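You operate a simulated robot arm through the tools that you are given. There is no shell and no other tool.

The job below is to be done with a simulated robot arm. You get a single attempt, and the scene is never put back.

TASK
Shut the yellow knob and set the oiler to the job card's number.
Fine: tip the amber bottle back to reach the oiler knob, stand it up again and let the oil rise. Where these are worked on the way, their far stop is far enough and under half their travel is too little: amber bottle.
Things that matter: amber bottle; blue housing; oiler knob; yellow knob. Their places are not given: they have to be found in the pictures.

It is judged by the outcome, as a careful person would: the job done as asked, and still so three seconds after it is handed in. It fails if anything else is knocked over, pushed out of place, dropped, spilled or broken.

THE ROBOT
A 7-joint arm with a two-finger parallel gripper, fixed in place. Base frame: the origin is on the floor under the middle of its stand, x ahead of it, y to its left, z up. Units: m, rad, N and s.
It reaches about 1.372 m from its shoulder. Its first joint turns from -2.601 to 2.601 rad. Payload 3.43 kg.
The tool frame sits at the grasp point between the pads (the TCP): z along the fingers, y along the line on which they close. The tips reach 0.03 m beyond it. Largest opening 0.094 m; finger width 0.028, thickness 0.01; the body of the gripper, 0.05 by 0.096 m, starts 0.055 m behind the TCP.
Orientation is that of the tool frame in the base frame, as a unit quaternion [x, y, z, w]. With the fingers straight down and closing along the base's y, the tool's x points along the base's -x, its y along +y and its z along -z.

THE INTERFACE
- The arm moves only by the tool play_rows. Its argument "commands" is a list of rows, each an object (a shift or turn left out is 0, a gripper value left out holds the last) with "linear": the shift along the base's x, y, z in m, a list of three; "rot": the turn, a rotation vector about the base's x, y, z in rad, a list of three; "claw": the gripper command, from -1 (shut) to 1 (fully open), values between in proportion. In form: [{"linear": [dx, dy, dz], "rot": [rx, ry, rz], "claw": claw}, ...]. A call has 1 to 20 rows; each row shifts and turns the commanded pose from where the row before left it. Rows are played at 5 a second. More than 0.05 m and 0.15 rad between two rows, or a gripper value outside its range, and nothing of the call is played. Where a pose cannot be reached the arm comes as near as it can. A force on the tool above 80 N (or 10 N above the force at the start of the call, whichever is more), or a blocked arm, ends the call early, and 0.2 s more pass. Each finger travels about 0.045 m/s and halts on what it meets, pressing with about 38 N; the grip force reading is that of the motor and also rises with nothing between the fingers. The clock runs only during rows and for 0.2 s after the last one: add rows that do not move to give the fingers time. It gives the time, the measured TCP pose, the force on the tool (base axes), the opening and the grip force at its end, in the units of the frame above (readings bear some noise), with the torque about the TCP (base axes, N m) and any sound that the robot's microphone picked up.
- Cameras (640 x 400 px; columns grow to the right, rows downward): "scene" is fixed at [0.4002, -0.6511, 1.7674]; the picture's right is [0.80, -0.60, 0.00], its down [-0.59, -0.79, -0.16] and it looks along [0.10, 0.13, -0.99] (base axes); focal length 317 px, centre (320, 200). "wrist" rides on the gripper at [0.076, 0.014, -0.102] in the tool frame; the picture's right is [-0.18, 0.98, 0.00], its down [-0.75, -0.14, -0.64] and it looks along [-0.63, -0.12, 0.77] (tool axes); focal length 243 px, centre (320, 200).
- capture(camera): a new picture of that camera. The clock stands still meanwhile.
- probe_pixels(camera, pixels): for up to 12 pixels [column, row] of the newest picture of that camera ("zoom" is the newest enlarged one), the place [x, y, z] in the base frame of the surface seen there, good to about 0.003 m. The clock stands still meanwhile.
- enlarge(camera, box): a new picture of the part [left, top, right, bottom] of that camera's present view, enlarged. The clock stands still meanwhile.
- job_done(): hands the job in; it is judged then, once.

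Unless the task says otherwise, let go and move clear before handing in.

The tools are called by a JSON object that holds its "name" and its "arguments". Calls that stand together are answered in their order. play_rows: Moves the arm, as the interface text tells. Its arguments: {"type":"object","properties":{"commands":{"type":"array"}},"required":["commands"]} The other tools are called the same way: capture (camera) takes a picture; probe_pixels (camera, pixels) gives the place of the surface under pixels of a picture; enlarge (camera, box) takes an enlarged picture of a part of a camera's view; job_done () hands the job in.

At the start:

```text
time_s: 0.0
eef_pos: [0.249, -0.001, 0.4324]
ee_rot: [0.002, 0.957, 0.0, -0.291]
contact_force: [0.9, -0.1, -0.6]
moment: [-0.01, 0.03, 0.02]
gripper_width: 0.0937
finger_force: 0.1
```

scene: 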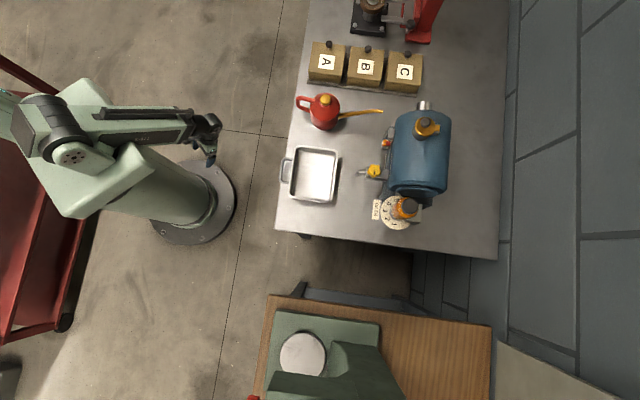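
wrist: 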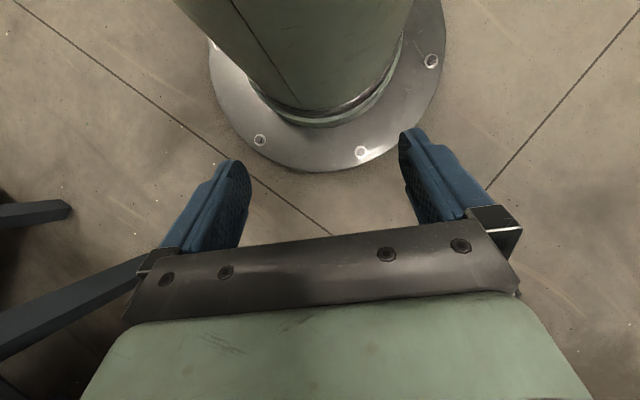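

The scene picture shows the blue housing around (420,150), a yellow knob near (375,170), and an amber bottle with a dial near (400,208). I'll enlarge those areas for detail.

{"name": "enlarge", "arguments": {"camera": "scene", "box": [340, 90, 470, 240]}}

{"name": "enlarge", "arguments": {"camera": "scene", "box": [360, 185, 430, 235]}}

```text
2.67 times, centred on (405, 165) of scene
```

zoom: 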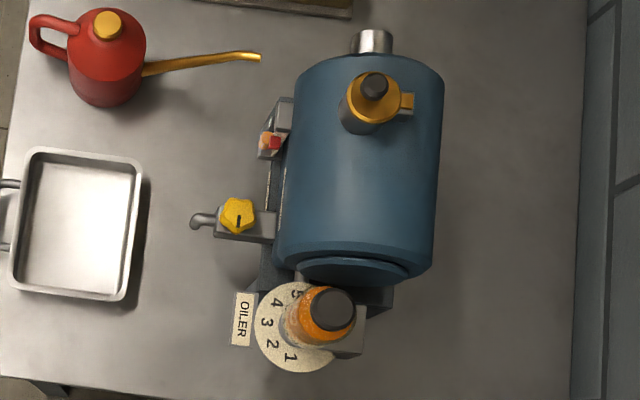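

```text
8.00 times, centred on (395, 210) of scene
```

zoom: 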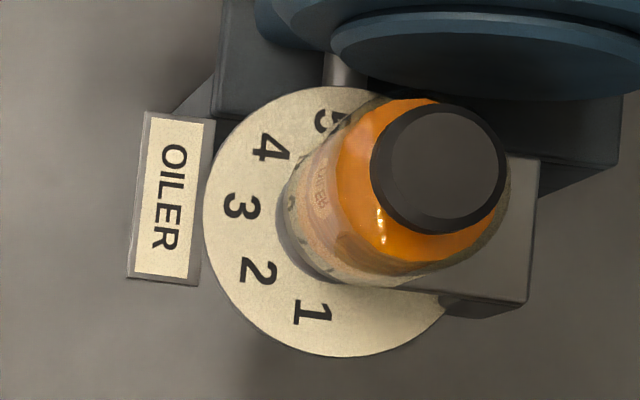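

The dial carries 1 to 5, with the amber bottle leaning over it and the hinge block on the wall side. I don't see the job card yet, so I'll enlarge other areas and probe points on the key parts.

{"name": "enlarge", "arguments": {"camera": "scene", "box": [270, 0, 450, 110]}}

{"name": "enlarge", "arguments": {"camera": "scene", "box": [240, 270, 440, 400]}}

{"name": "enlarge", "arguments": {"camera": "scene", "box": [0, 0, 320, 200]}}

{"name": "enlarge", "arguments": {"camera": "scene", "box": [400, 200, 640, 400]}}

{"name": "enlarge", "arguments": {"camera": "scene", "box": [0, 200, 320, 400]}}

{"name": "enlarge", "arguments": {"camera": "scene", "box": [440, 0, 640, 200]}}

```text
3.56 times, centred on (360, 55) of scene
```

zoom: 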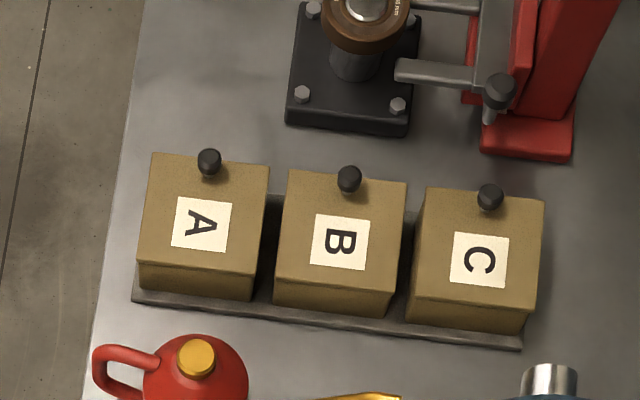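

```text
3.08 times, centred on (340, 335) of scene
```

zoom: 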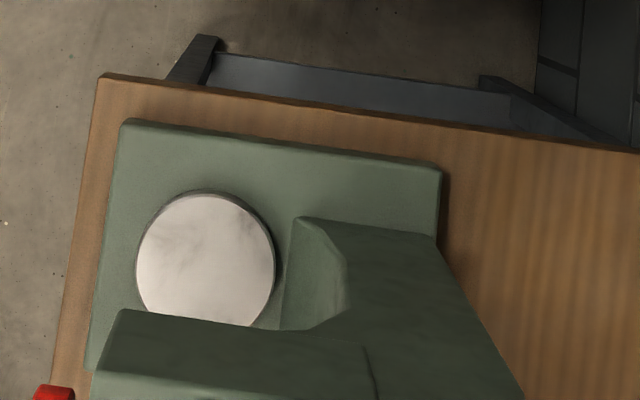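

```text
2.00 times, centred on (160, 100) of scene
```

zoom: 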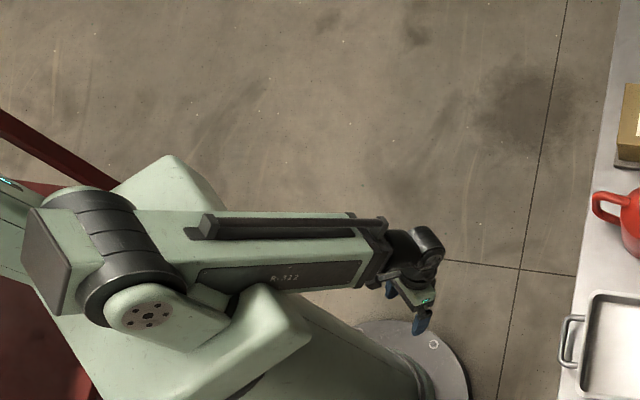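

```text
2.00 times, centred on (520, 300) of scene
```

zoom: 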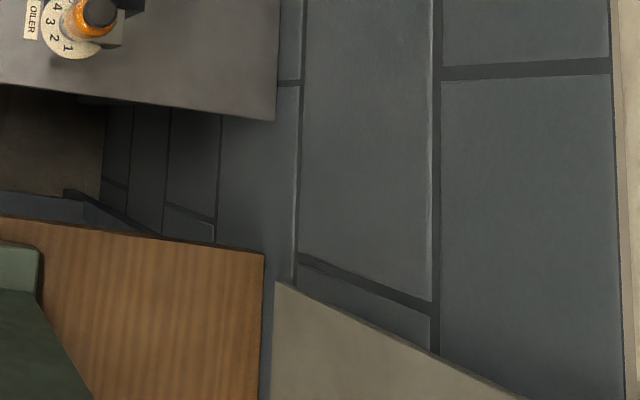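

```text
2.00 times, centred on (160, 300) of scene
```

zoom: 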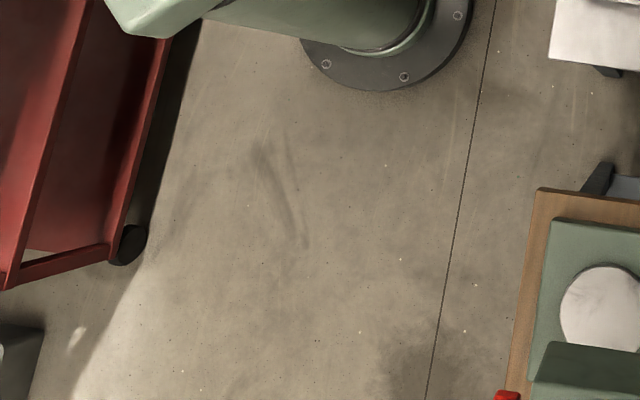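

```text
2.00 times, centred on (540, 100) of scene
```

zoom: 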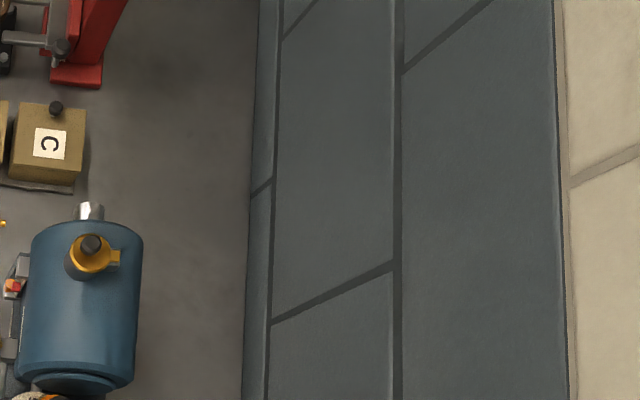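

No card is visible from above, so it may stand upright, where I'd need the wrist camera. I'll probe the places of the main parts.

{"name": "capture", "arguments": {"camera": "scene"}}

{"name": "probe_pixels", "arguments": {"camera": "scene", "pixels": [[375, 169], [365, 174], [386, 143], [408, 205], [398, 214], [415, 212], [385, 212], [420, 150], [427, 127], [424, 104], [376, 209], [300, 220]]}}

{"name": "probe_pixels", "arguments": {"camera": "scene", "pixels": [[310, 175], [325, 110], [380, 112], [326, 63], [365, 67], [404, 72], [327, 44], [480, 200], [490, 250], [515, 100], [512, 200], [600, 100]]}}

```text
taken
```

scene: 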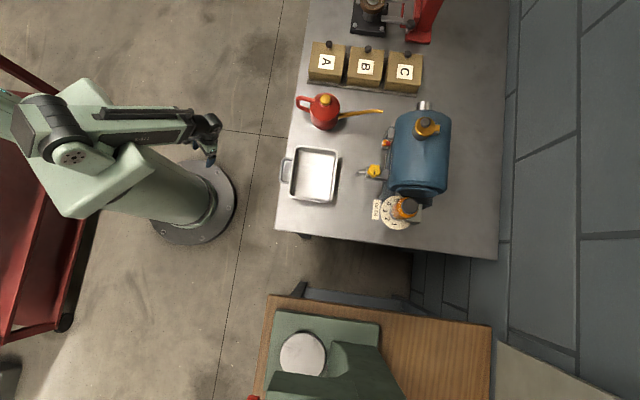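

```text
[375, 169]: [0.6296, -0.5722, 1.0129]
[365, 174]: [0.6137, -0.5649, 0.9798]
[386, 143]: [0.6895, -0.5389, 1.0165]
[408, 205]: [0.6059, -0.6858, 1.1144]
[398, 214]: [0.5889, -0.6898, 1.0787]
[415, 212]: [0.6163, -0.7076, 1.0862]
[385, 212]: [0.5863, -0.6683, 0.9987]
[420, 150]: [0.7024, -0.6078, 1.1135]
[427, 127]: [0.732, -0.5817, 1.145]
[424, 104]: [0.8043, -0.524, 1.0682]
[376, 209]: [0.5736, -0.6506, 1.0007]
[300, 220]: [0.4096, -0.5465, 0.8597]
```

```text
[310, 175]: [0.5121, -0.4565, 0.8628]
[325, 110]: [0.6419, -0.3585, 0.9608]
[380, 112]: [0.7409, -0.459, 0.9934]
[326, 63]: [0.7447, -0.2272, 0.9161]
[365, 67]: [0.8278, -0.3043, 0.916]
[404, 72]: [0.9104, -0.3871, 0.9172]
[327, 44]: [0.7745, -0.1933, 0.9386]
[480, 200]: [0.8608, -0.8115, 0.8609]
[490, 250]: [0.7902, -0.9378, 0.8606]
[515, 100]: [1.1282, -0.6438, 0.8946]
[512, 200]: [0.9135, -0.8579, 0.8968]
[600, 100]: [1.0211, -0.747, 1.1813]
```

The bench top is at z≈0.86, its long edge runs along about (0.6,0.8), and the housing sits around (0.70,-0.61). I'll raise the arm clear of the bench while levelling the tool, so the wrist camera can look around.

{"name": "play_rows", "arguments": {"commands": [{"linear": [0.005, 0, 0.045], "rot": [0, -0.03, 0]}, {"linear": [0.005, 0, 0.045], "rot": [0, -0.03, 0]}, {"linear": [0.005, 0, 0.045], "rot": [0, -0.03, 0]}, {"linear": [0.005, 0, 0.045], "rot": [0, -0.03, 0]}, {"linear": [0.005, 0, 0.045], "rot": [0, -0.03, 0]}, {"linear": [0.005, 0, 0.045], "rot": [0, -0.03, 0]}, {"linear": [0.005, 0, 0.045], "rot": [0, -0.03, 0]}, {"linear": [0.005, 0, 0.045], "rot": [0, -0.03, 0]}, {"linear": [0.005, 0, 0.045], "rot": [0, -0.03, 0]}, {"linear": [0.005, 0, 0.045], "rot": [0, -0.03, 0]}, {"linear": [0.005, 0, 0.045], "rot": [0, -0.03, 0]}, {"linear": [0.005, 0, 0.045], "rot": [0, -0.03, 0]}, {"linear": [0.005, 0, 0.045], "rot": [0, -0.03, 0]}, {"linear": [0.005, 0, 0.045], "rot": [0, -0.03, 0]}, {"linear": [0.005, 0, 0.045], "rot": [0, -0.03, 0]}, {"linear": [0.005, 0, 0.045], "rot": [0, -0.03, 0]}, {"linear": [0.005, 0, 0.045], "rot": [0, -0.03, 0]}, {"linear": [0.005, 0, 0.045], "rot": [0, -0.03, 0]}, {"linear": [0, 0, 0], "rot": [0, 0, 0]}]}}

{"name": "capture", "arguments": {"camera": "wrist"}}

{"name": "capture", "arguments": {"camera": "scene"}}

```text
time_s: 3.5
eef_pos: [0.5474, -0.0013, 0.9804]
ee_rot: [0.005, 0.999, 0.001, -0.046]
contact_force: [9.1, -0.8, -18.5]
moment: [0.01, -0.16, 0.08]
gripper_width: 0.0939
finger_force: 0.1
out of reach, approached as far as the arm can: row 1, 2, 3, 4, 5, 6, 7, 8, 9, 10, 11, 15, 16, 17
stopped in row 17: the force on the tool passed its limit at 81 N (the readings are from after the stop); the commanded pose is now the measured one
```

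```text
taken
```

wrist: 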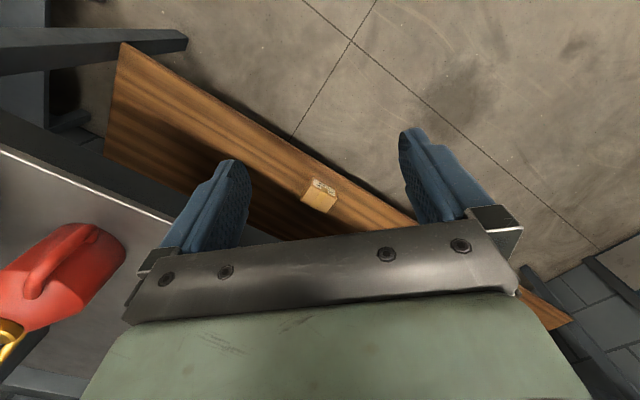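

```text
taken
```

scene: 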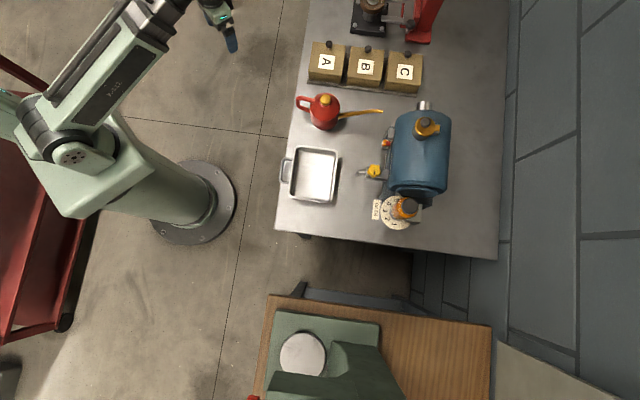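

The stop in row 17 seems to be a jerk as the arm caught up: the scene picture shows the tool in free air near (225,30), clear of the bench. I'll hold still a moment and check that the force settles.

{"name": "play_rows", "arguments": {"commands": [{"linear": [0, 0, 0]}, {"linear": [0, 0, 0]}, {"linear": [0, 0, 0.02]}, {"linear": [0, 0, 0.02]}, {"linear": [0, 0, 0.02]}, {"linear": [0, 0, 0]}]}}

```text
time_s: 4.9
eef_pos: [0.5676, -0.0014, 0.9974]
ee_rot: [0.004, 0.999, 0.001, -0.037]
contact_force: [26.4, -0.9, -71.5]
moment: [-0.18, -1.96, -0.05]
gripper_width: 0.094
finger_force: 0.0
out of reach, approached as far as the arm can: row 3, 4, 5
```

The reading shows −71 N in z with little upward travel, yet the wrist view showed nothing above. I need to see what limits the arm, so I'll look at both views and probe the arm's own links.

{"name": "capture", "arguments": {"camera": "scene"}}

{"name": "probe_pixels", "arguments": {"camera": "scene", "pixels": [[75, 155], [40, 145], [50, 125], [70, 195], [100, 90], [150, 20], [160, 40], [215, 10], [232, 45], [180, 180], [90, 130], [130, 60]]}}

{"name": "enlarge", "arguments": {"camera": "scene", "box": [0, 0, 280, 230]}}

{"name": "capture", "arguments": {"camera": "wrist"}}

```text
taken
```

scene: 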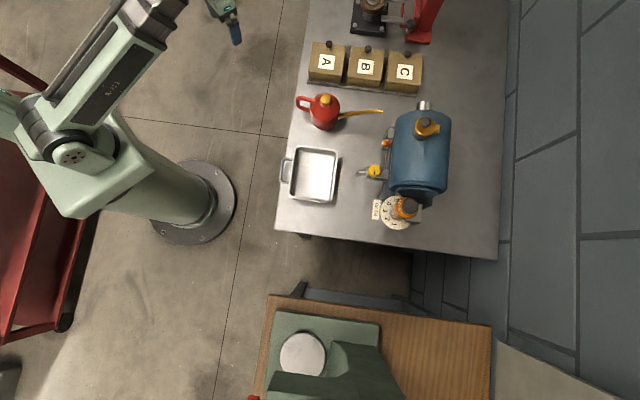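

```text
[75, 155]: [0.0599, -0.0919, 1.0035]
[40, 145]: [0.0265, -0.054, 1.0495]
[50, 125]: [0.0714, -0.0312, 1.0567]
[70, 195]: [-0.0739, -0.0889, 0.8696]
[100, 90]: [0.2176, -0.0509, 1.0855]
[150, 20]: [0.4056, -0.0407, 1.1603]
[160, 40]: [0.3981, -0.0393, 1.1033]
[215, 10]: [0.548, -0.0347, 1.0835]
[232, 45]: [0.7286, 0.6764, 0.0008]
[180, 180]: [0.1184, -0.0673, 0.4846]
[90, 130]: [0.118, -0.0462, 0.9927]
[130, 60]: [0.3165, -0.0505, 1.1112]
```

```text
1.74 times, centred on (140, 115) of scene
```

zoom: 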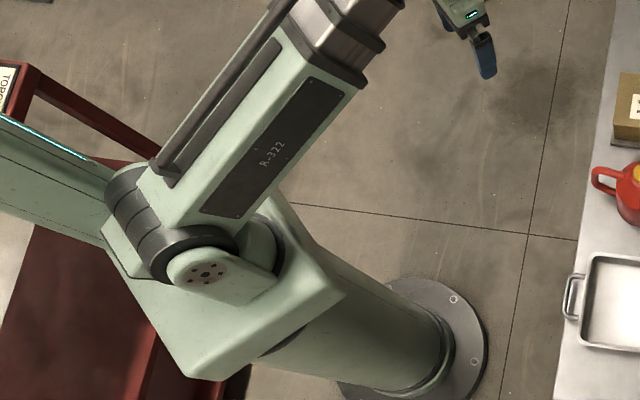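

```text
taken
```

wrist: 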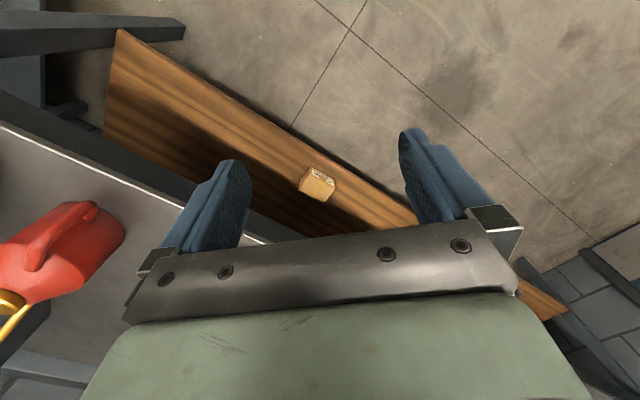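

The arm's links are hard to read, with the joint at (75,155) near (0.06,-0.09,1.0) and another member running off at (0,110). I'll probe more of the arm, and enlarge the sign at about (5,40) on the red cart, which may be the job card.

{"name": "enlarge", "arguments": {"camera": "scene", "box": [0, 10, 60, 70]}}

{"name": "enlarge", "arguments": {"camera": "scene", "box": [0, 80, 140, 225]}}

{"name": "probe_pixels", "arguments": {"camera": "scene", "pixels": [[5, 98], [5, 115], [5, 135], [20, 105], [30, 150], [15, 135], [90, 185], [110, 160], [60, 215], [3, 38], [10, 33], [2, 47]]}}

```text
6.67 times, centred on (30, 40) of scene
```

zoom: 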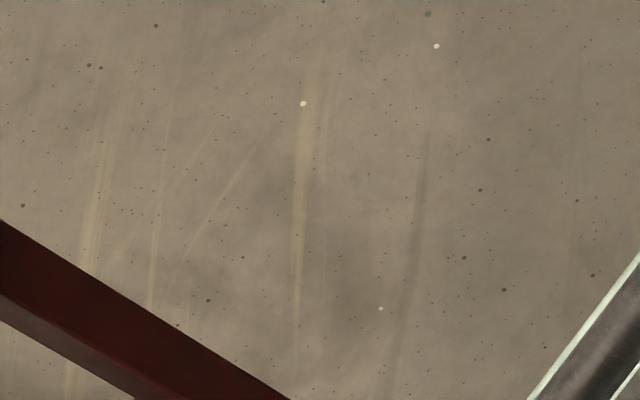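

```text
2.76 times, centred on (70, 152) of scene
```

zoom: 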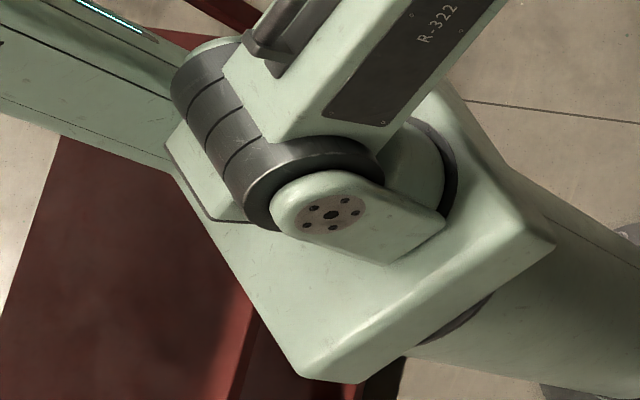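

```text
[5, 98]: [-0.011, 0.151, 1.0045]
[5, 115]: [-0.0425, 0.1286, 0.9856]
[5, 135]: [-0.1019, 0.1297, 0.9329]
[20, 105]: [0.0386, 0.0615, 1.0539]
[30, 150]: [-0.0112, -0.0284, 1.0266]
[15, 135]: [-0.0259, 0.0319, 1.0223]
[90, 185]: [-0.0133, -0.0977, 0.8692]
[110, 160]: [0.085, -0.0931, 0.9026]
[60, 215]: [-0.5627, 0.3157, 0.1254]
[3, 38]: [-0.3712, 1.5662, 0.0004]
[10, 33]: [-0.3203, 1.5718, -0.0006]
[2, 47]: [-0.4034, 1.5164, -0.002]
```

An earlier enlargement reached past the frame edge and showed a white sign near scene pixel (-39,52) on the red cart. I'll try enlarging beyond the frame to read it.

{"name": "enlarge", "arguments": {"camera": "scene", "box": [-90, 20, 10, 90]}}

{"name": "enlarge", "arguments": {"camera": "scene", "box": [0, 0, 640, 400]}}

{"name": "enlarge", "arguments": {"camera": "scene", "box": [0, 0, 100, 400]}}

{"name": "enlarge", "arguments": {"camera": "scene", "box": [540, 0, 640, 400]}}

```text
refused: -90 is not a number from 0 to 640
```

```text
1.00 times, centred on (320, 200) of scene (not enlarged: the box is as wide or as high as the picture)
```

zoom: 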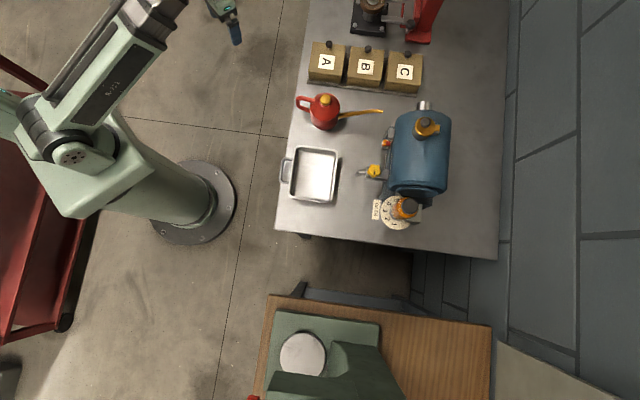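

```text
1.00 times, centred on (50, 200) of scene (not enlarged: the box is as wide or as high as the picture)
```

zoom: 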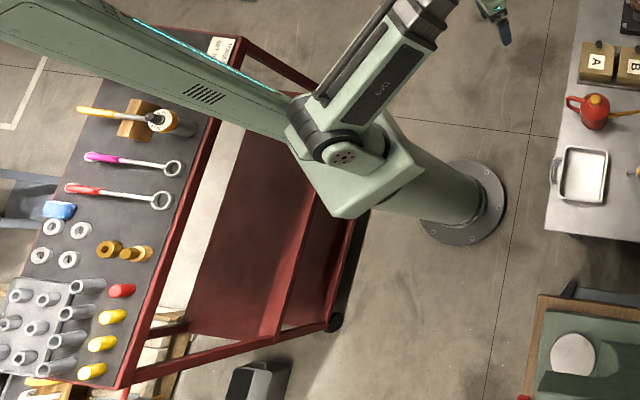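

```text
1.00 times, centred on (590, 200) of scene (not enlarged: the box is as wide or as high as the picture)
```

zoom: 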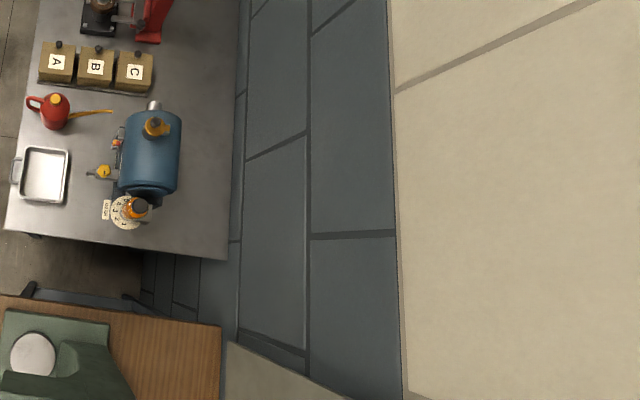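

Boxes with centres near an edge let me see past the frame, and the cart sign at (-50,45) reads something like "TORQUE SET". I'll look around all the edges this way for the job card.

{"name": "enlarge", "arguments": {"camera": "scene", "box": [0, 5, 2, 85]}}

{"name": "enlarge", "arguments": {"camera": "scene", "box": [0, 0, 2, 400]}}

{"name": "enlarge", "arguments": {"camera": "scene", "box": [638, 0, 640, 400]}}

{"name": "enlarge", "arguments": {"camera": "scene", "box": [0, 0, 640, 2]}}

{"name": "enlarge", "arguments": {"camera": "scene", "box": [0, 398, 640, 400]}}

```text
5.00 times, centred on (1, 45) of scene
```

zoom: 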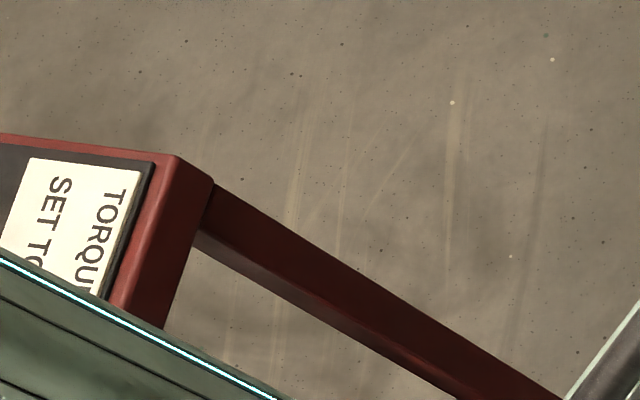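

```text
1.00 times, centred on (1, 200) of scene (not enlarged: the box is as wide or as high as the picture)
```

zoom: 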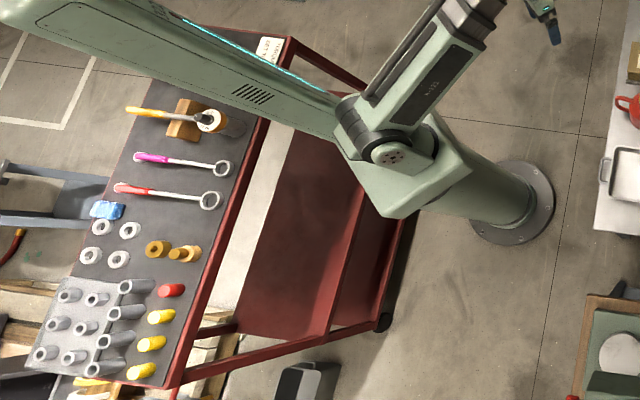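

```text
1.00 times, centred on (639, 200) of scene (not enlarged: the box is as wide or as high as the picture)
```

zoom: 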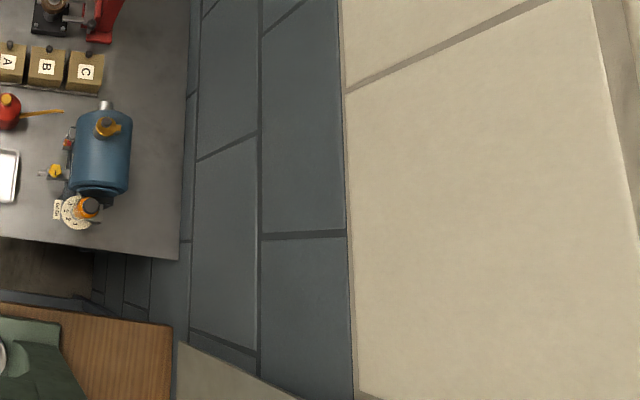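

```text
1.00 times, centred on (320, 1) of scene (not enlarged: the box is as wide or as high as the picture)
```

zoom: 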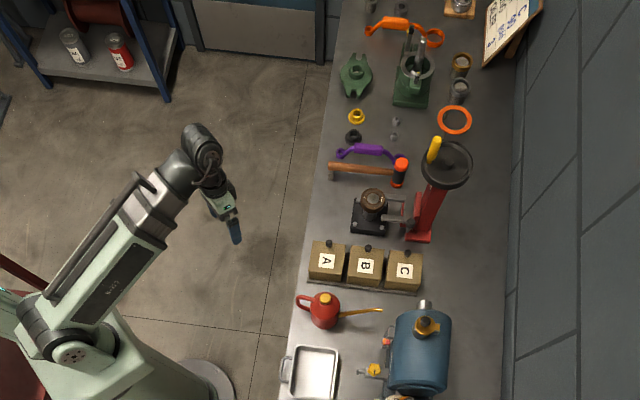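

```text
1.00 times, centred on (320, 399) of scene (not enlarged: the box is as wide or as high as the picture)
```

zoom: 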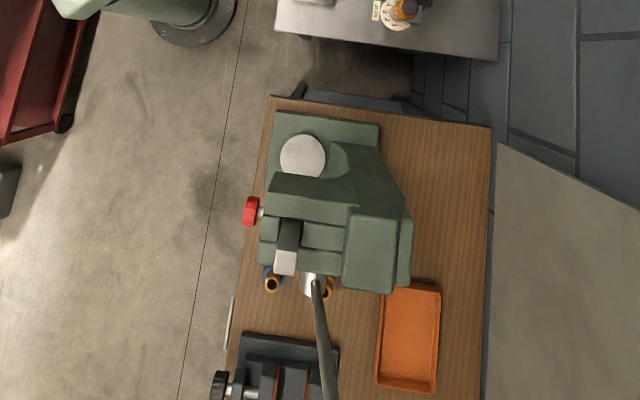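

The upward-shifted view shows a standing board with writing at (510,25), at the far end of the bench, which is probably the job card. I'll probe it and the arm's joints in that view.

{"name": "enlarge", "arguments": {"camera": "scene", "box": [0, 0, 640, 2]}}

{"name": "probe_pixels", "arguments": {"camera": "zoom", "pixels": [[508, 25], [490, 45], [500, 8], [530, 15], [485, 62], [180, 180], [195, 135], [212, 165], [225, 205], [235, 235], [455, 160], [430, 205]]}}

{"name": "enlarge", "arguments": {"camera": "scene", "box": [0, 0, 2, 400]}}

{"name": "probe_pixels", "arguments": {"camera": "zoom", "pixels": [[320, 115], [250, 80], [180, 50], [100, 30], [30, 15], [300, 110], [80, 10], [380, 205], [200, 80], [270, 45]]}}

```text
1.00 times, centred on (320, 1) of scene (not enlarged: the box is as wide or as high as the picture)
```

zoom: 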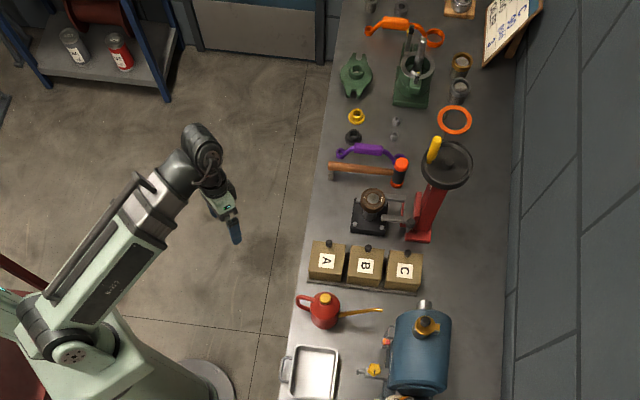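

```text
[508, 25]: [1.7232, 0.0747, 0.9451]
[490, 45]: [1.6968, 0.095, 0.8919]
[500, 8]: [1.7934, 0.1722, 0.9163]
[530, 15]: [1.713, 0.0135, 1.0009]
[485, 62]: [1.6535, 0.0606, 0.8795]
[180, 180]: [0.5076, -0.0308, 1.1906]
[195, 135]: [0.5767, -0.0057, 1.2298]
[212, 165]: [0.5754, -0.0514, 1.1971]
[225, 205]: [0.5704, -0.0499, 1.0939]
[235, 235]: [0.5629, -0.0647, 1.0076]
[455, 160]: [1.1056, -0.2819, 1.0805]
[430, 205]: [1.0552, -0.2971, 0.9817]
```

```text
1.00 times, centred on (1, 200) of scene (not enlarged: the box is as wide or as high as the picture)
```

zoom: 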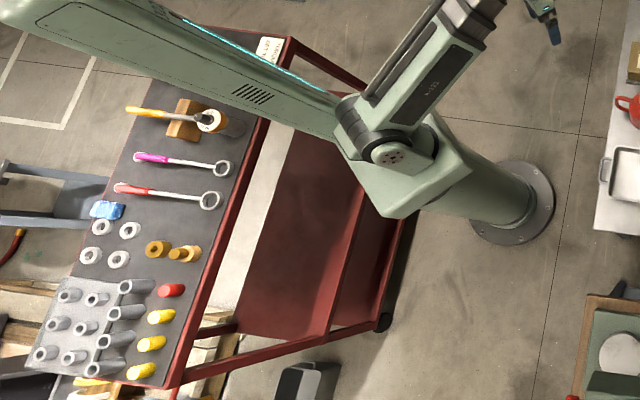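

```text
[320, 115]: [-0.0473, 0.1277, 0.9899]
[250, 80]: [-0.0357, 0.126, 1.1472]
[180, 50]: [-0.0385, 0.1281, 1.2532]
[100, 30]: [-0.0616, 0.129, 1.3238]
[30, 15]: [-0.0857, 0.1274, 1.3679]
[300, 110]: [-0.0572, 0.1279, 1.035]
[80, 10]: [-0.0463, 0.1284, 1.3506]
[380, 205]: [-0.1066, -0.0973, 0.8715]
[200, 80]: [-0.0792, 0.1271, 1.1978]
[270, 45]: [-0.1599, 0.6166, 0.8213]
```

The probes place the card board at about (1.72,0.08,0.95), facing the robot side. The arm seems to have a minimum reach of about 0.6 m from its shoulder, which explains the force, so I'll extend outward and pitch the tool forward to look at the card.

{"name": "play_rows", "arguments": {"commands": [{"linear": [0.03, 0, 0]}, {"linear": [0.03, 0, 0]}, {"linear": [0.03, 0, 0.01]}, {"linear": [0.03, 0, 0.01]}, {"linear": [0, 0, 0]}]}}

```text
time_s: 6.1
eef_pos: [0.6839, -0.0015, 1.0161]
ee_rot: [0.006, 0.999, 0.0, -0.048]
contact_force: [-0.1, -0.2, -1.2]
moment: [0.0, -0.03, 0.0]
gripper_width: 0.0942
finger_force: 0.1
```

Moving outward cleared the force to about −1 N, so it was the arm's minimum-reach limit and not a contact. Next I'll pitch the tool forward to look at the card.

{"name": "play_rows", "arguments": {"commands": [{"linear": [0.02, 0.007, 0.012], "rot": [0, -0.11, 0]}, {"linear": [0.02, 0.007, 0.012], "rot": [0, -0.11, 0]}, {"linear": [0.02, 0.007, 0.012], "rot": [0, -0.11, 0]}, {"linear": [0.02, 0.007, 0.012], "rot": [0, -0.11, 0]}, {"linear": [0.02, 0.007, 0.012], "rot": [0, -0.11, 0]}, {"linear": [0.02, 0.007, 0.012], "rot": [0, -0.11, 0]}, {"linear": [0.02, 0.007, 0.012], "rot": [0, -0.11, 0]}, {"linear": [0.02, 0.007, 0.012], "rot": [0, -0.11, 0]}, {"linear": [0.02, 0.007, 0.012], "rot": [0, -0.11, 0]}, {"linear": [0.02, 0.007, 0.012], "rot": [0, -0.11, 0]}, {"linear": [0.02, 0.007, 0.012], "rot": [0, -0.11, 0]}, {"linear": [0.02, 0.007, 0.012], "rot": [0, -0.11, 0]}, {"linear": [0, 0, 0]}]}}

{"name": "capture", "arguments": {"camera": "wrist"}}

```text
time_s: 8.9
eef_pos: [0.9239, 0.0826, 1.1627]
ee_rot: [0.004, 0.818, 0.003, 0.576]
contact_force: [-0.7, -0.4, -0.6]
moment: [0.01, -0.02, -0.01]
gripper_width: 0.094
finger_force: 0.1
```

```text
taken
```

wrist: 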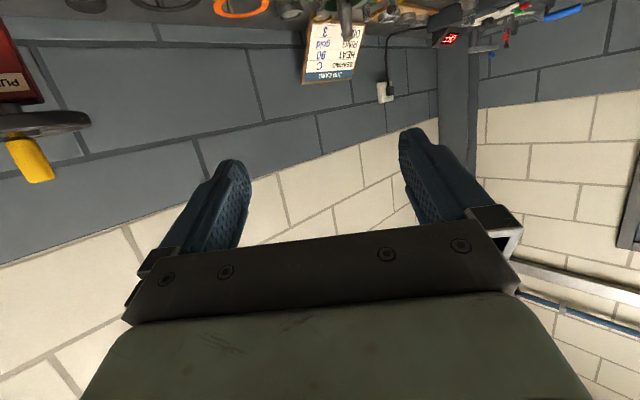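

The wrist view is upside down, and the card shows at (333,50). I'll enlarge it to read it.

{"name": "enlarge", "arguments": {"camera": "wrist", "box": [295, 15, 375, 90]}}

```text
5.33 times, centred on (335, 52) of wrist
```

zoom: 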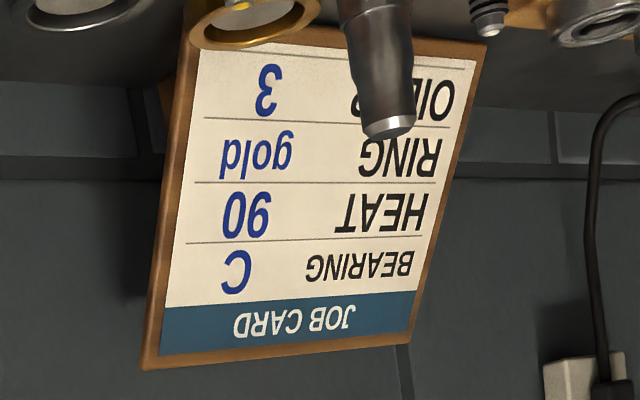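

The job card reads OILER 3, so the dial must go to 3. I'll take closer looks at the yellow knob and the oiler from the scene camera and probe their shapes.

{"name": "enlarge", "arguments": {"camera": "scene", "box": [355, 155, 400, 185]}}

{"name": "probe_pixels", "arguments": {"camera": "zoom", "pixels": [[280, 180], [240, 180], [330, 190], [280, 130], [280, 240], [200, 230], [150, 270], [400, 200], [430, 260], [330, 260], [120, 340], [350, 130]]}}

{"name": "enlarge", "arguments": {"camera": "scene", "box": [370, 185, 435, 230]}}

{"name": "probe_pixels", "arguments": {"camera": "zoom", "pixels": [[420, 170], [470, 170], [400, 230], [360, 120], [330, 220], [300, 230], [240, 150], [200, 210], [270, 320], [520, 230], [480, 290], [160, 200]]}}

```text
13.33 times, centred on (378, 170) of scene
```

zoom: 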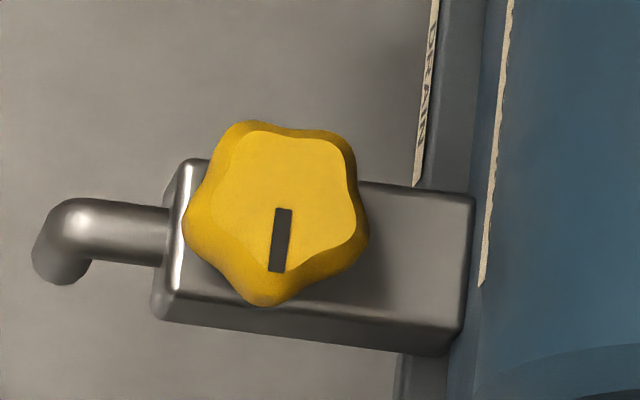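

```text
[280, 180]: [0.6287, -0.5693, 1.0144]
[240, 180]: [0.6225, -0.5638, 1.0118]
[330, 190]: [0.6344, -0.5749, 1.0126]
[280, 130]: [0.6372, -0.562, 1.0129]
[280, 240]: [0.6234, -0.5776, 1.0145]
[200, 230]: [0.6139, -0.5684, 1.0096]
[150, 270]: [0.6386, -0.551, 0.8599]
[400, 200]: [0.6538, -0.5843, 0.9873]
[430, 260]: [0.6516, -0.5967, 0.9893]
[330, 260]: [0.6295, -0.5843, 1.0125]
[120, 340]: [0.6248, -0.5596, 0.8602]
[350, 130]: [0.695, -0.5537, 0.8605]
```

```text
8.89 times, centred on (402, 208) of scene
```

zoom: 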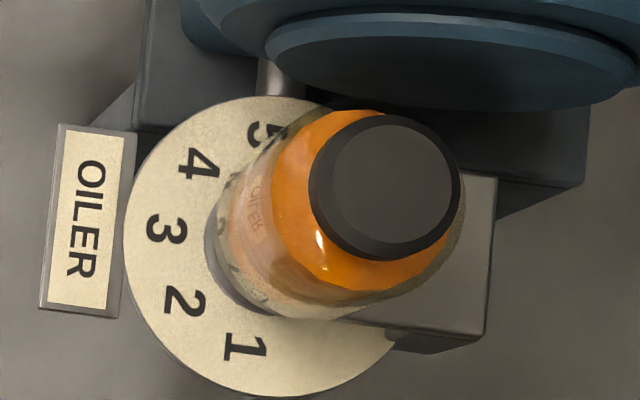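

```text
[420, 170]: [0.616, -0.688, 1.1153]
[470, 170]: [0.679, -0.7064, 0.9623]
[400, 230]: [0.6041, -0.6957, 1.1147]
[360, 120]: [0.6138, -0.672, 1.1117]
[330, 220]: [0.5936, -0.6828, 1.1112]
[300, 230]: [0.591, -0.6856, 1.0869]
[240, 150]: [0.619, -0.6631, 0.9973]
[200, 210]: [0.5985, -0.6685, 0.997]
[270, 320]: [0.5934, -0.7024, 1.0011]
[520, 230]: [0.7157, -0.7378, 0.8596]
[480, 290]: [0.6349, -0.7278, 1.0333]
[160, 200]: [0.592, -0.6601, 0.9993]
```

Both knobs turn about vertical axes: the yellow knob's top is near (0.628,-0.573,1.014), and the bottle stands over the dial centre near (0.609,-0.687). I'll bring the wrist camera round to an oblique view from the robot side, to see the labels and the hinge.

{"name": "play_rows", "arguments": {"commands": [{"linear": [-0.035, -0.016, 0.028], "rot": [0, 0.088, 0]}, {"linear": [-0.035, -0.016, 0.028], "rot": [0, 0.088, 0]}, {"linear": [-0.035, -0.016, 0.028], "rot": [0, 0.088, 0]}, {"linear": [-0.035, -0.016, 0.028], "rot": [0, 0.088, 0]}, {"linear": [-0.035, -0.016, 0.028], "rot": [0, 0.088, 0]}, {"linear": [-0.024, -0.039, -0.004], "rot": [0, 0, -0.0533]}, {"linear": [-0.024, -0.039, -0.004], "rot": [0, 0, -0.0533]}, {"linear": [-0.024, -0.039, -0.004], "rot": [0, 0, -0.0533]}, {"linear": [-0.024, -0.039, -0.004], "rot": [0, 0, -0.0533]}, {"linear": [-0.024, -0.039, -0.004], "rot": [0, 0, -0.0533]}, {"linear": [-0.024, -0.039, -0.004], "rot": [0, 0, -0.0533]}, {"linear": [-0.024, -0.039, -0.004], "rot": [0, 0, -0.0533]}, {"linear": [-0.024, -0.039, -0.004], "rot": [0, 0, -0.0533]}, {"linear": [-0.024, -0.039, -0.004], "rot": [0, 0, -0.0533]}, {"linear": [-0.024, -0.039, -0.004], "rot": [0, 0, -0.0533]}, {"linear": [-0.024, -0.039, -0.004], "rot": [0, 0, -0.0533]}, {"linear": [-0.024, -0.039, -0.004], "rot": [0, 0, -0.0533]}, {"linear": [0, 0, 0]}]}}

{"name": "capture", "arguments": {"camera": "wrist"}}

```text
time_s: 12.7
eef_pos: [0.461, -0.4638, 1.2518]
ee_rot: [0.294, 0.876, -0.117, 0.364]
contact_force: [0.2, -1.1, 0.5]
moment: [-0.01, -0.05, 0.01]
gripper_width: 0.094
finger_force: 0.1
```

```text
taken
```

wrist: 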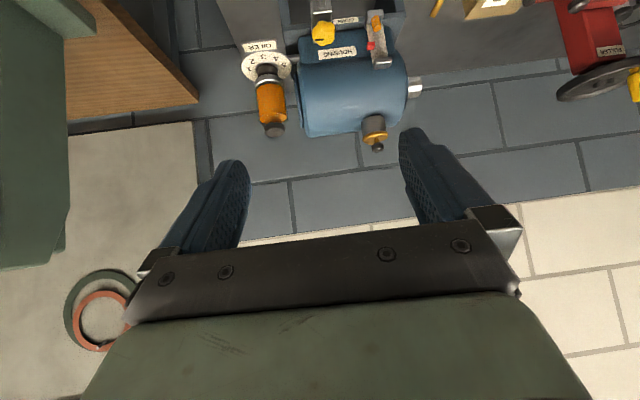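

The machine appears upside down at the top of the wrist view: yellow knob at (322,33), bottle at (268,100), dial at (265,65). I'll enlarge these parts.

{"name": "enlarge", "arguments": {"camera": "wrist", "box": [230, 35, 310, 140]}}

{"name": "enlarge", "arguments": {"camera": "wrist", "box": [280, 0, 400, 75]}}

```text
3.81 times, centred on (270, 88) of wrist
```

zoom: 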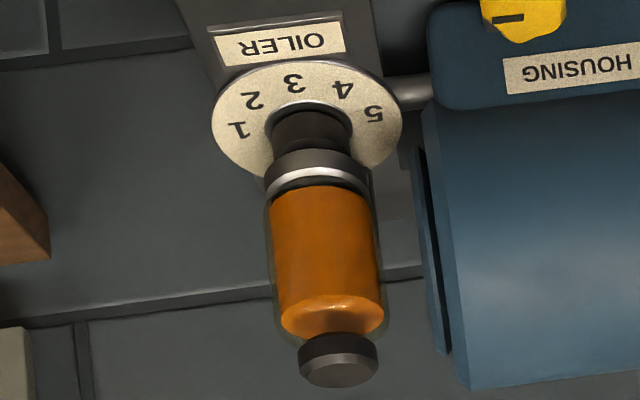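

```text
5.33 times, centred on (340, 38) of wrist
```

zoom: 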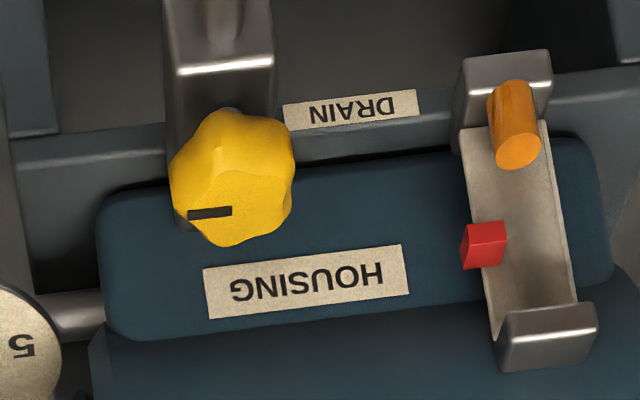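

A sight gauge with a red level mark shows beside the drain, its oil low at the moment, and the black oiler knob sits under the bottle's collar. I'll probe the bottle and knob details.

{"name": "enlarge", "arguments": {"camera": "wrist", "box": [240, 40, 300, 140]}}

{"name": "probe_pixels", "arguments": {"camera": "zoom", "pixels": [[310, 130], [310, 155], [315, 175], [320, 190], [325, 250], [330, 310], [335, 350], [340, 375], [285, 130], [345, 130], [270, 170], [360, 165]]}}

{"name": "enlarge", "arguments": {"camera": "wrist", "box": [340, 0, 420, 75]}}

{"name": "probe_pixels", "arguments": {"camera": "zoom", "pixels": [[285, 120], [283, 160], [270, 245], [340, 240], [350, 340], [280, 70]]}}

```text
4.00 times, centred on (270, 90) of wrist
```

zoom: 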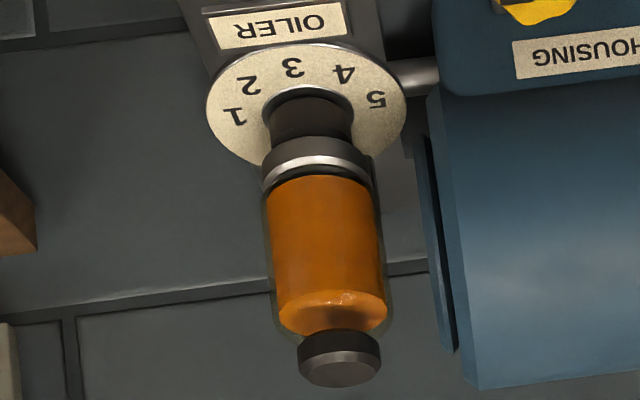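

```text
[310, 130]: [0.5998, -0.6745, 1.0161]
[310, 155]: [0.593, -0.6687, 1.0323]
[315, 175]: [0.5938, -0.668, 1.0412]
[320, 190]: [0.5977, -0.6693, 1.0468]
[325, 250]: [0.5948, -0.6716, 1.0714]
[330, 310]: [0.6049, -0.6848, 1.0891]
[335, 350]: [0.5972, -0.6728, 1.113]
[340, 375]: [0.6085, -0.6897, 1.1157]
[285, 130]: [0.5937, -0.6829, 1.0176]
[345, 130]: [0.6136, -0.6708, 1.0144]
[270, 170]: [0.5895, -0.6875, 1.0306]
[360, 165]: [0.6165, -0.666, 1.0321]
```

```text
5.33 times, centred on (380, 38) of wrist
```

zoom: 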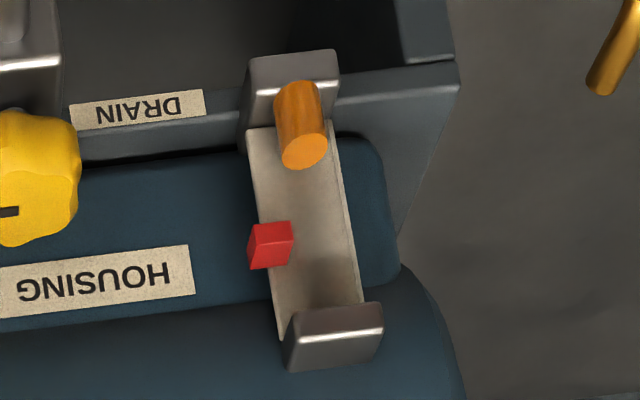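

```text
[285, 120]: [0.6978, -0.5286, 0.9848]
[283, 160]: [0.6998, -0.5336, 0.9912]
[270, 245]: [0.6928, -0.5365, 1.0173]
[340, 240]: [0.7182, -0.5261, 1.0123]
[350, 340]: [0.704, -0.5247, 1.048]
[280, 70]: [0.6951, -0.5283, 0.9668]
```

I now have the stack: knob at z≈1.00–1.02, collar to 1.042, glass to 1.105, cap to 1.116, on an axis near (0.608,-0.688). Next I'll probe the clearance to the housing end disc and the hinge block from the scene view.

{"name": "enlarge", "arguments": {"camera": "scene", "box": [385, 180, 450, 225]}}

{"name": "probe_pixels", "arguments": {"camera": "zoom", "pixels": [[340, 60], [250, 70], [430, 80], [330, 95], [200, 60], [380, 230], [350, 190], [350, 300], [375, 320], [360, 270], [420, 150], [340, 320]]}}

```text
8.89 times, centred on (418, 202) of scene
```

zoom: 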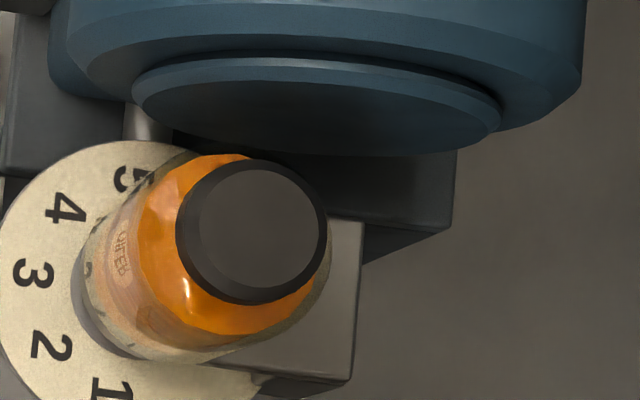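

```text
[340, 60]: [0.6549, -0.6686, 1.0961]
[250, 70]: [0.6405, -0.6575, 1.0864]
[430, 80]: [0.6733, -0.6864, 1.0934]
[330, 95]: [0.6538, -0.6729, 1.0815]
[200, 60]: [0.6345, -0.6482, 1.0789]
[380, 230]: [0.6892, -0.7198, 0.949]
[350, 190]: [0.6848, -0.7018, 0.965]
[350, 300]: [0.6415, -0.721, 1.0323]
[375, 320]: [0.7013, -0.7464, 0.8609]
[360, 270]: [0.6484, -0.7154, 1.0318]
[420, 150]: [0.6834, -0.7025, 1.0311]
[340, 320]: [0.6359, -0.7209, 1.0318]
```

The housing's end disc leaves only about 11 mm beside the bottle, so gripping the glass across that gap is out, and I'll push the bottle instead. Before turning the yellow knob I'll check the housing profile beside it for gripper clearance.

{"name": "probe_pixels", "arguments": {"camera": "scene", "pixels": [[384, 170], [387, 168], [389, 168], [391, 168], [393, 168], [396, 168], [400, 168], [410, 168], [420, 168], [430, 168], [442, 168], [446, 168]]}}

{"name": "enlarge", "arguments": {"camera": "wrist", "box": [300, 10, 360, 50]}}

{"name": "probe_pixels", "arguments": {"camera": "zoom", "pixels": [[250, 300], [320, 280], [250, 340], [330, 330], [180, 330], [200, 250], [260, 220], [230, 180], [230, 60], [380, 200], [400, 60], [120, 360]]}}

```text
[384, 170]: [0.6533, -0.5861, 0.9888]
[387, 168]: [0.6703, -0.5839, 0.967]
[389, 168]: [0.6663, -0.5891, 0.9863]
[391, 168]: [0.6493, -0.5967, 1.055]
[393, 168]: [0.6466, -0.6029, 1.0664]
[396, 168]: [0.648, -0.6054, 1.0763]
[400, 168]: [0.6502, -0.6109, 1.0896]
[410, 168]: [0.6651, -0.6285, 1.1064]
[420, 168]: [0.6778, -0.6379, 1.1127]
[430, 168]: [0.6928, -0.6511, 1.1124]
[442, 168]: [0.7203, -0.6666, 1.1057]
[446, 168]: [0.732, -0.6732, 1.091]
```

```text
10.00 times, centred on (330, 30) of wrist
```

zoom: 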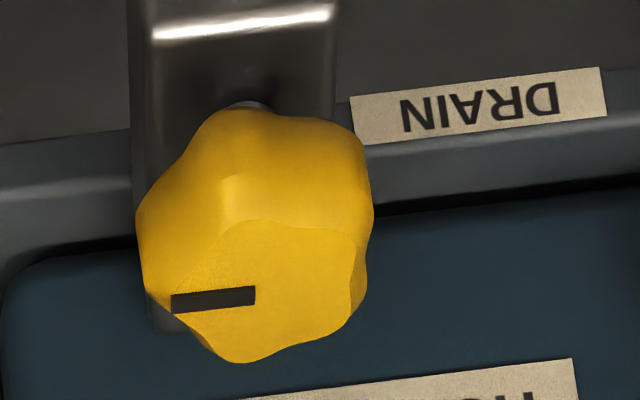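

```text
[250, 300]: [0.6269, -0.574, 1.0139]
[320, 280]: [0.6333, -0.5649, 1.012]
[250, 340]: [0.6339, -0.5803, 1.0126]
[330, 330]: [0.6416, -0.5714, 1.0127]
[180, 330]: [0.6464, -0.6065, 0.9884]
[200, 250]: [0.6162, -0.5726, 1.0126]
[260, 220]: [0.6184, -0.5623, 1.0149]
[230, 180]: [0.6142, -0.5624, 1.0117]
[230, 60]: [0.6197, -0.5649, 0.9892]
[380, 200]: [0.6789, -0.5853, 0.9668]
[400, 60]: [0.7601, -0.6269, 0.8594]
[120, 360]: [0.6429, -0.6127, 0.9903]
```

The bench axes turn out to be near ±45°, with the disc face at v≈−0.0135 where v=(x+y)/√2, so the knob is about 33 mm clear of the housing side. I'll go above the yellow knob leaning back 30° to keep the gripper body off the housing, with the fingers partly closed.

{"name": "play_rows", "arguments": {"commands": [{"linear": [0.0316, -0.0196, -0.02], "rot": [0.037, 0.037, -0.029], "claw": 0.2}, {"linear": [0.0316, -0.0196, -0.02], "rot": [0.037, 0.037, -0.029], "claw": 0.2}, {"linear": [0.0316, -0.0196, -0.02], "rot": [0.037, 0.037, -0.029], "claw": 0.2}, {"linear": [0.0316, -0.0196, -0.02], "rot": [0.037, 0.037, -0.029], "claw": 0.2}, {"linear": [0.0316, -0.0196, -0.02], "rot": [0.037, 0.037, -0.029], "claw": 0.2}, {"linear": [0, 0, 0], "claw": 0.2}, {"linear": [0, 0, 0], "claw": 0.2}]}}

{"name": "capture", "arguments": {"camera": "wrist"}}

```text
time_s: 14.3
eef_pos: [0.6203, -0.5617, 1.1525]
ee_rot: [0.377, 0.889, -0.089, 0.244]
contact_force: [0.0, 0.0, -0.2]
moment: [-0.01, 0.0, -0.02]
gripper_width: 0.0561
finger_force: 0.1
```

```text
taken
```

wrist: 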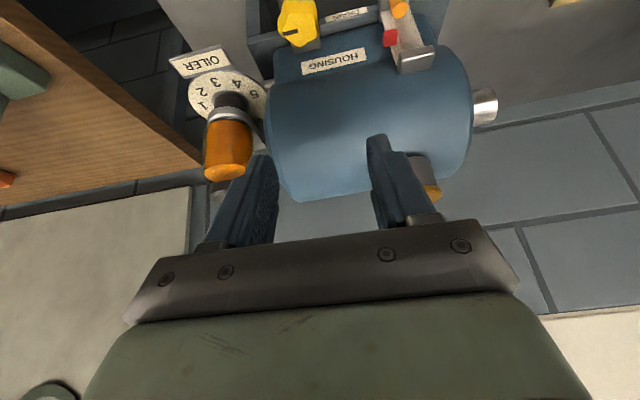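

The tool is at ψ≈−46°, tilted 30°, above the knob with 56 mm opening. I'll lower partway and check alignment in the scene view before going around the knob.

{"name": "play_rows", "arguments": {"commands": [{"linear": [-0.0008, 0, -0.03], "claw": 0.2}, {"linear": [-0.0008, 0, -0.03], "claw": 0.2}, {"linear": [0, 0, -0.028], "claw": 0.2}, {"linear": [0, 0, 0], "claw": 0.2}]}}

{"name": "enlarge", "arguments": {"camera": "scene", "box": [340, 130, 430, 200]}}

{"name": "capture", "arguments": {"camera": "wrist"}}

```text
time_s: 15.3
eef_pos: [0.6174, -0.5644, 1.0639]
ee_rot: [0.377, 0.889, -0.088, 0.244]
contact_force: [-0.2, 0.1, 0.2]
moment: [0.0, 0.0, 0.08]
gripper_width: 0.0563
finger_force: 0.1
```

```text
5.71 times, centred on (385, 165) of scene
```

zoom: 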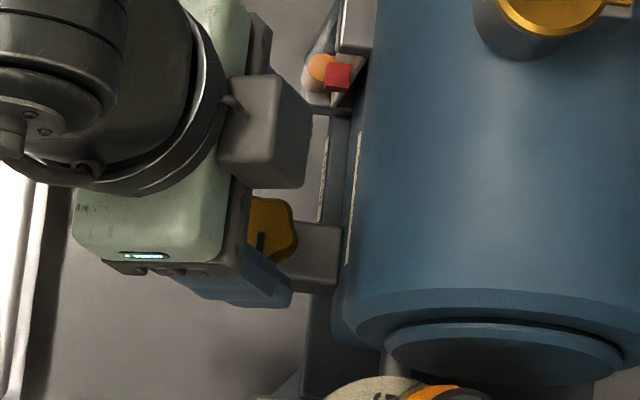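

```text
taken
```

wrist: 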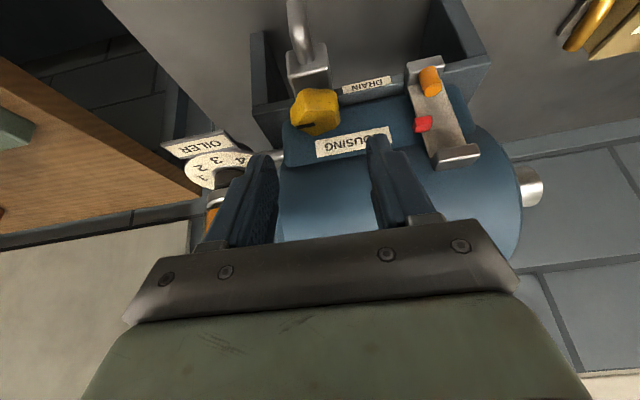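

The knob sits centred between the fingers in the wrist view (knob at col 315, fingertips at cols 262 and 370). I'll lower around the knob and close.

{"name": "play_rows", "arguments": {"commands": [{"linear": [0.0005, 0.001, -0.019], "claw": 0.2}, {"linear": [0.0005, 0.001, -0.018], "claw": 0.2}, {"linear": [0, 0, 0], "claw": 0.2}]}}

{"name": "capture", "arguments": {"camera": "wrist"}}

{"name": "enlarge", "arguments": {"camera": "wrist", "box": [240, 60, 400, 200]}}

```text
time_s: 16.1
eef_pos: [0.619, -0.5626, 1.0262]
ee_rot: [0.377, 0.889, -0.089, 0.244]
contact_force: [-0.4, 0.5, 0.0]
moment: [0.0, 0.01, 0.02]
gripper_width: 0.0563
finger_force: 0.1
```

```text
taken
```

wrist: 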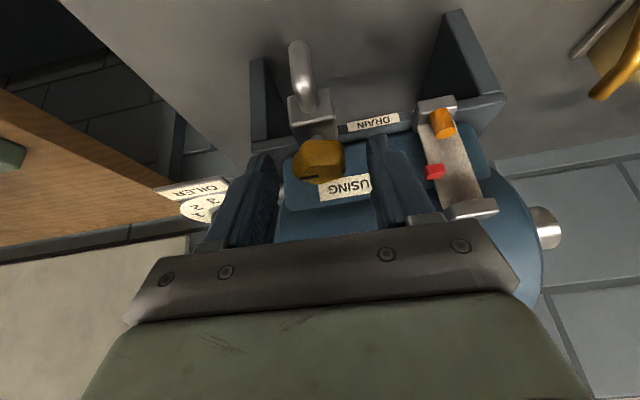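

```text
2.86 times, centred on (320, 130) of wrist
```

zoom: 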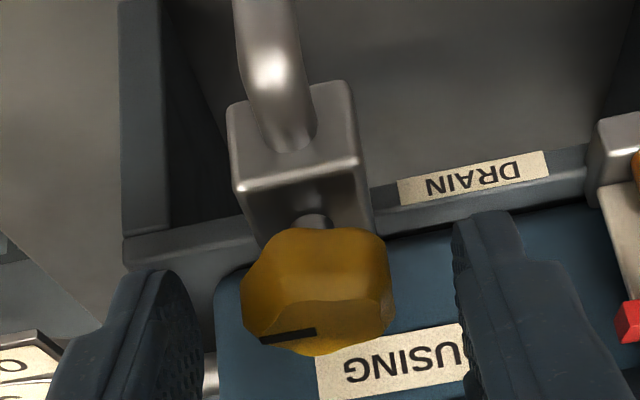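

The knob is centred between the pads (zoom col 317 between 195 and 455). I'll close on it.

{"name": "play_rows", "arguments": {"commands": [{"linear": [0, 0, 0], "claw": -0.2}, {"linear": [0, 0, 0], "claw": -1}, {"linear": [0, 0, 0], "claw": -1}, {"linear": [0, 0, 0], "claw": -1}]}}

```text
time_s: 17.1
eef_pos: [0.6186, -0.5619, 1.0271]
ee_rot: [0.377, 0.889, -0.089, 0.244]
contact_force: [0.8, 1.5, -1.0]
moment: [-0.36, 0.24, 0.02]
gripper_width: 0.0312
finger_force: 45.1
```

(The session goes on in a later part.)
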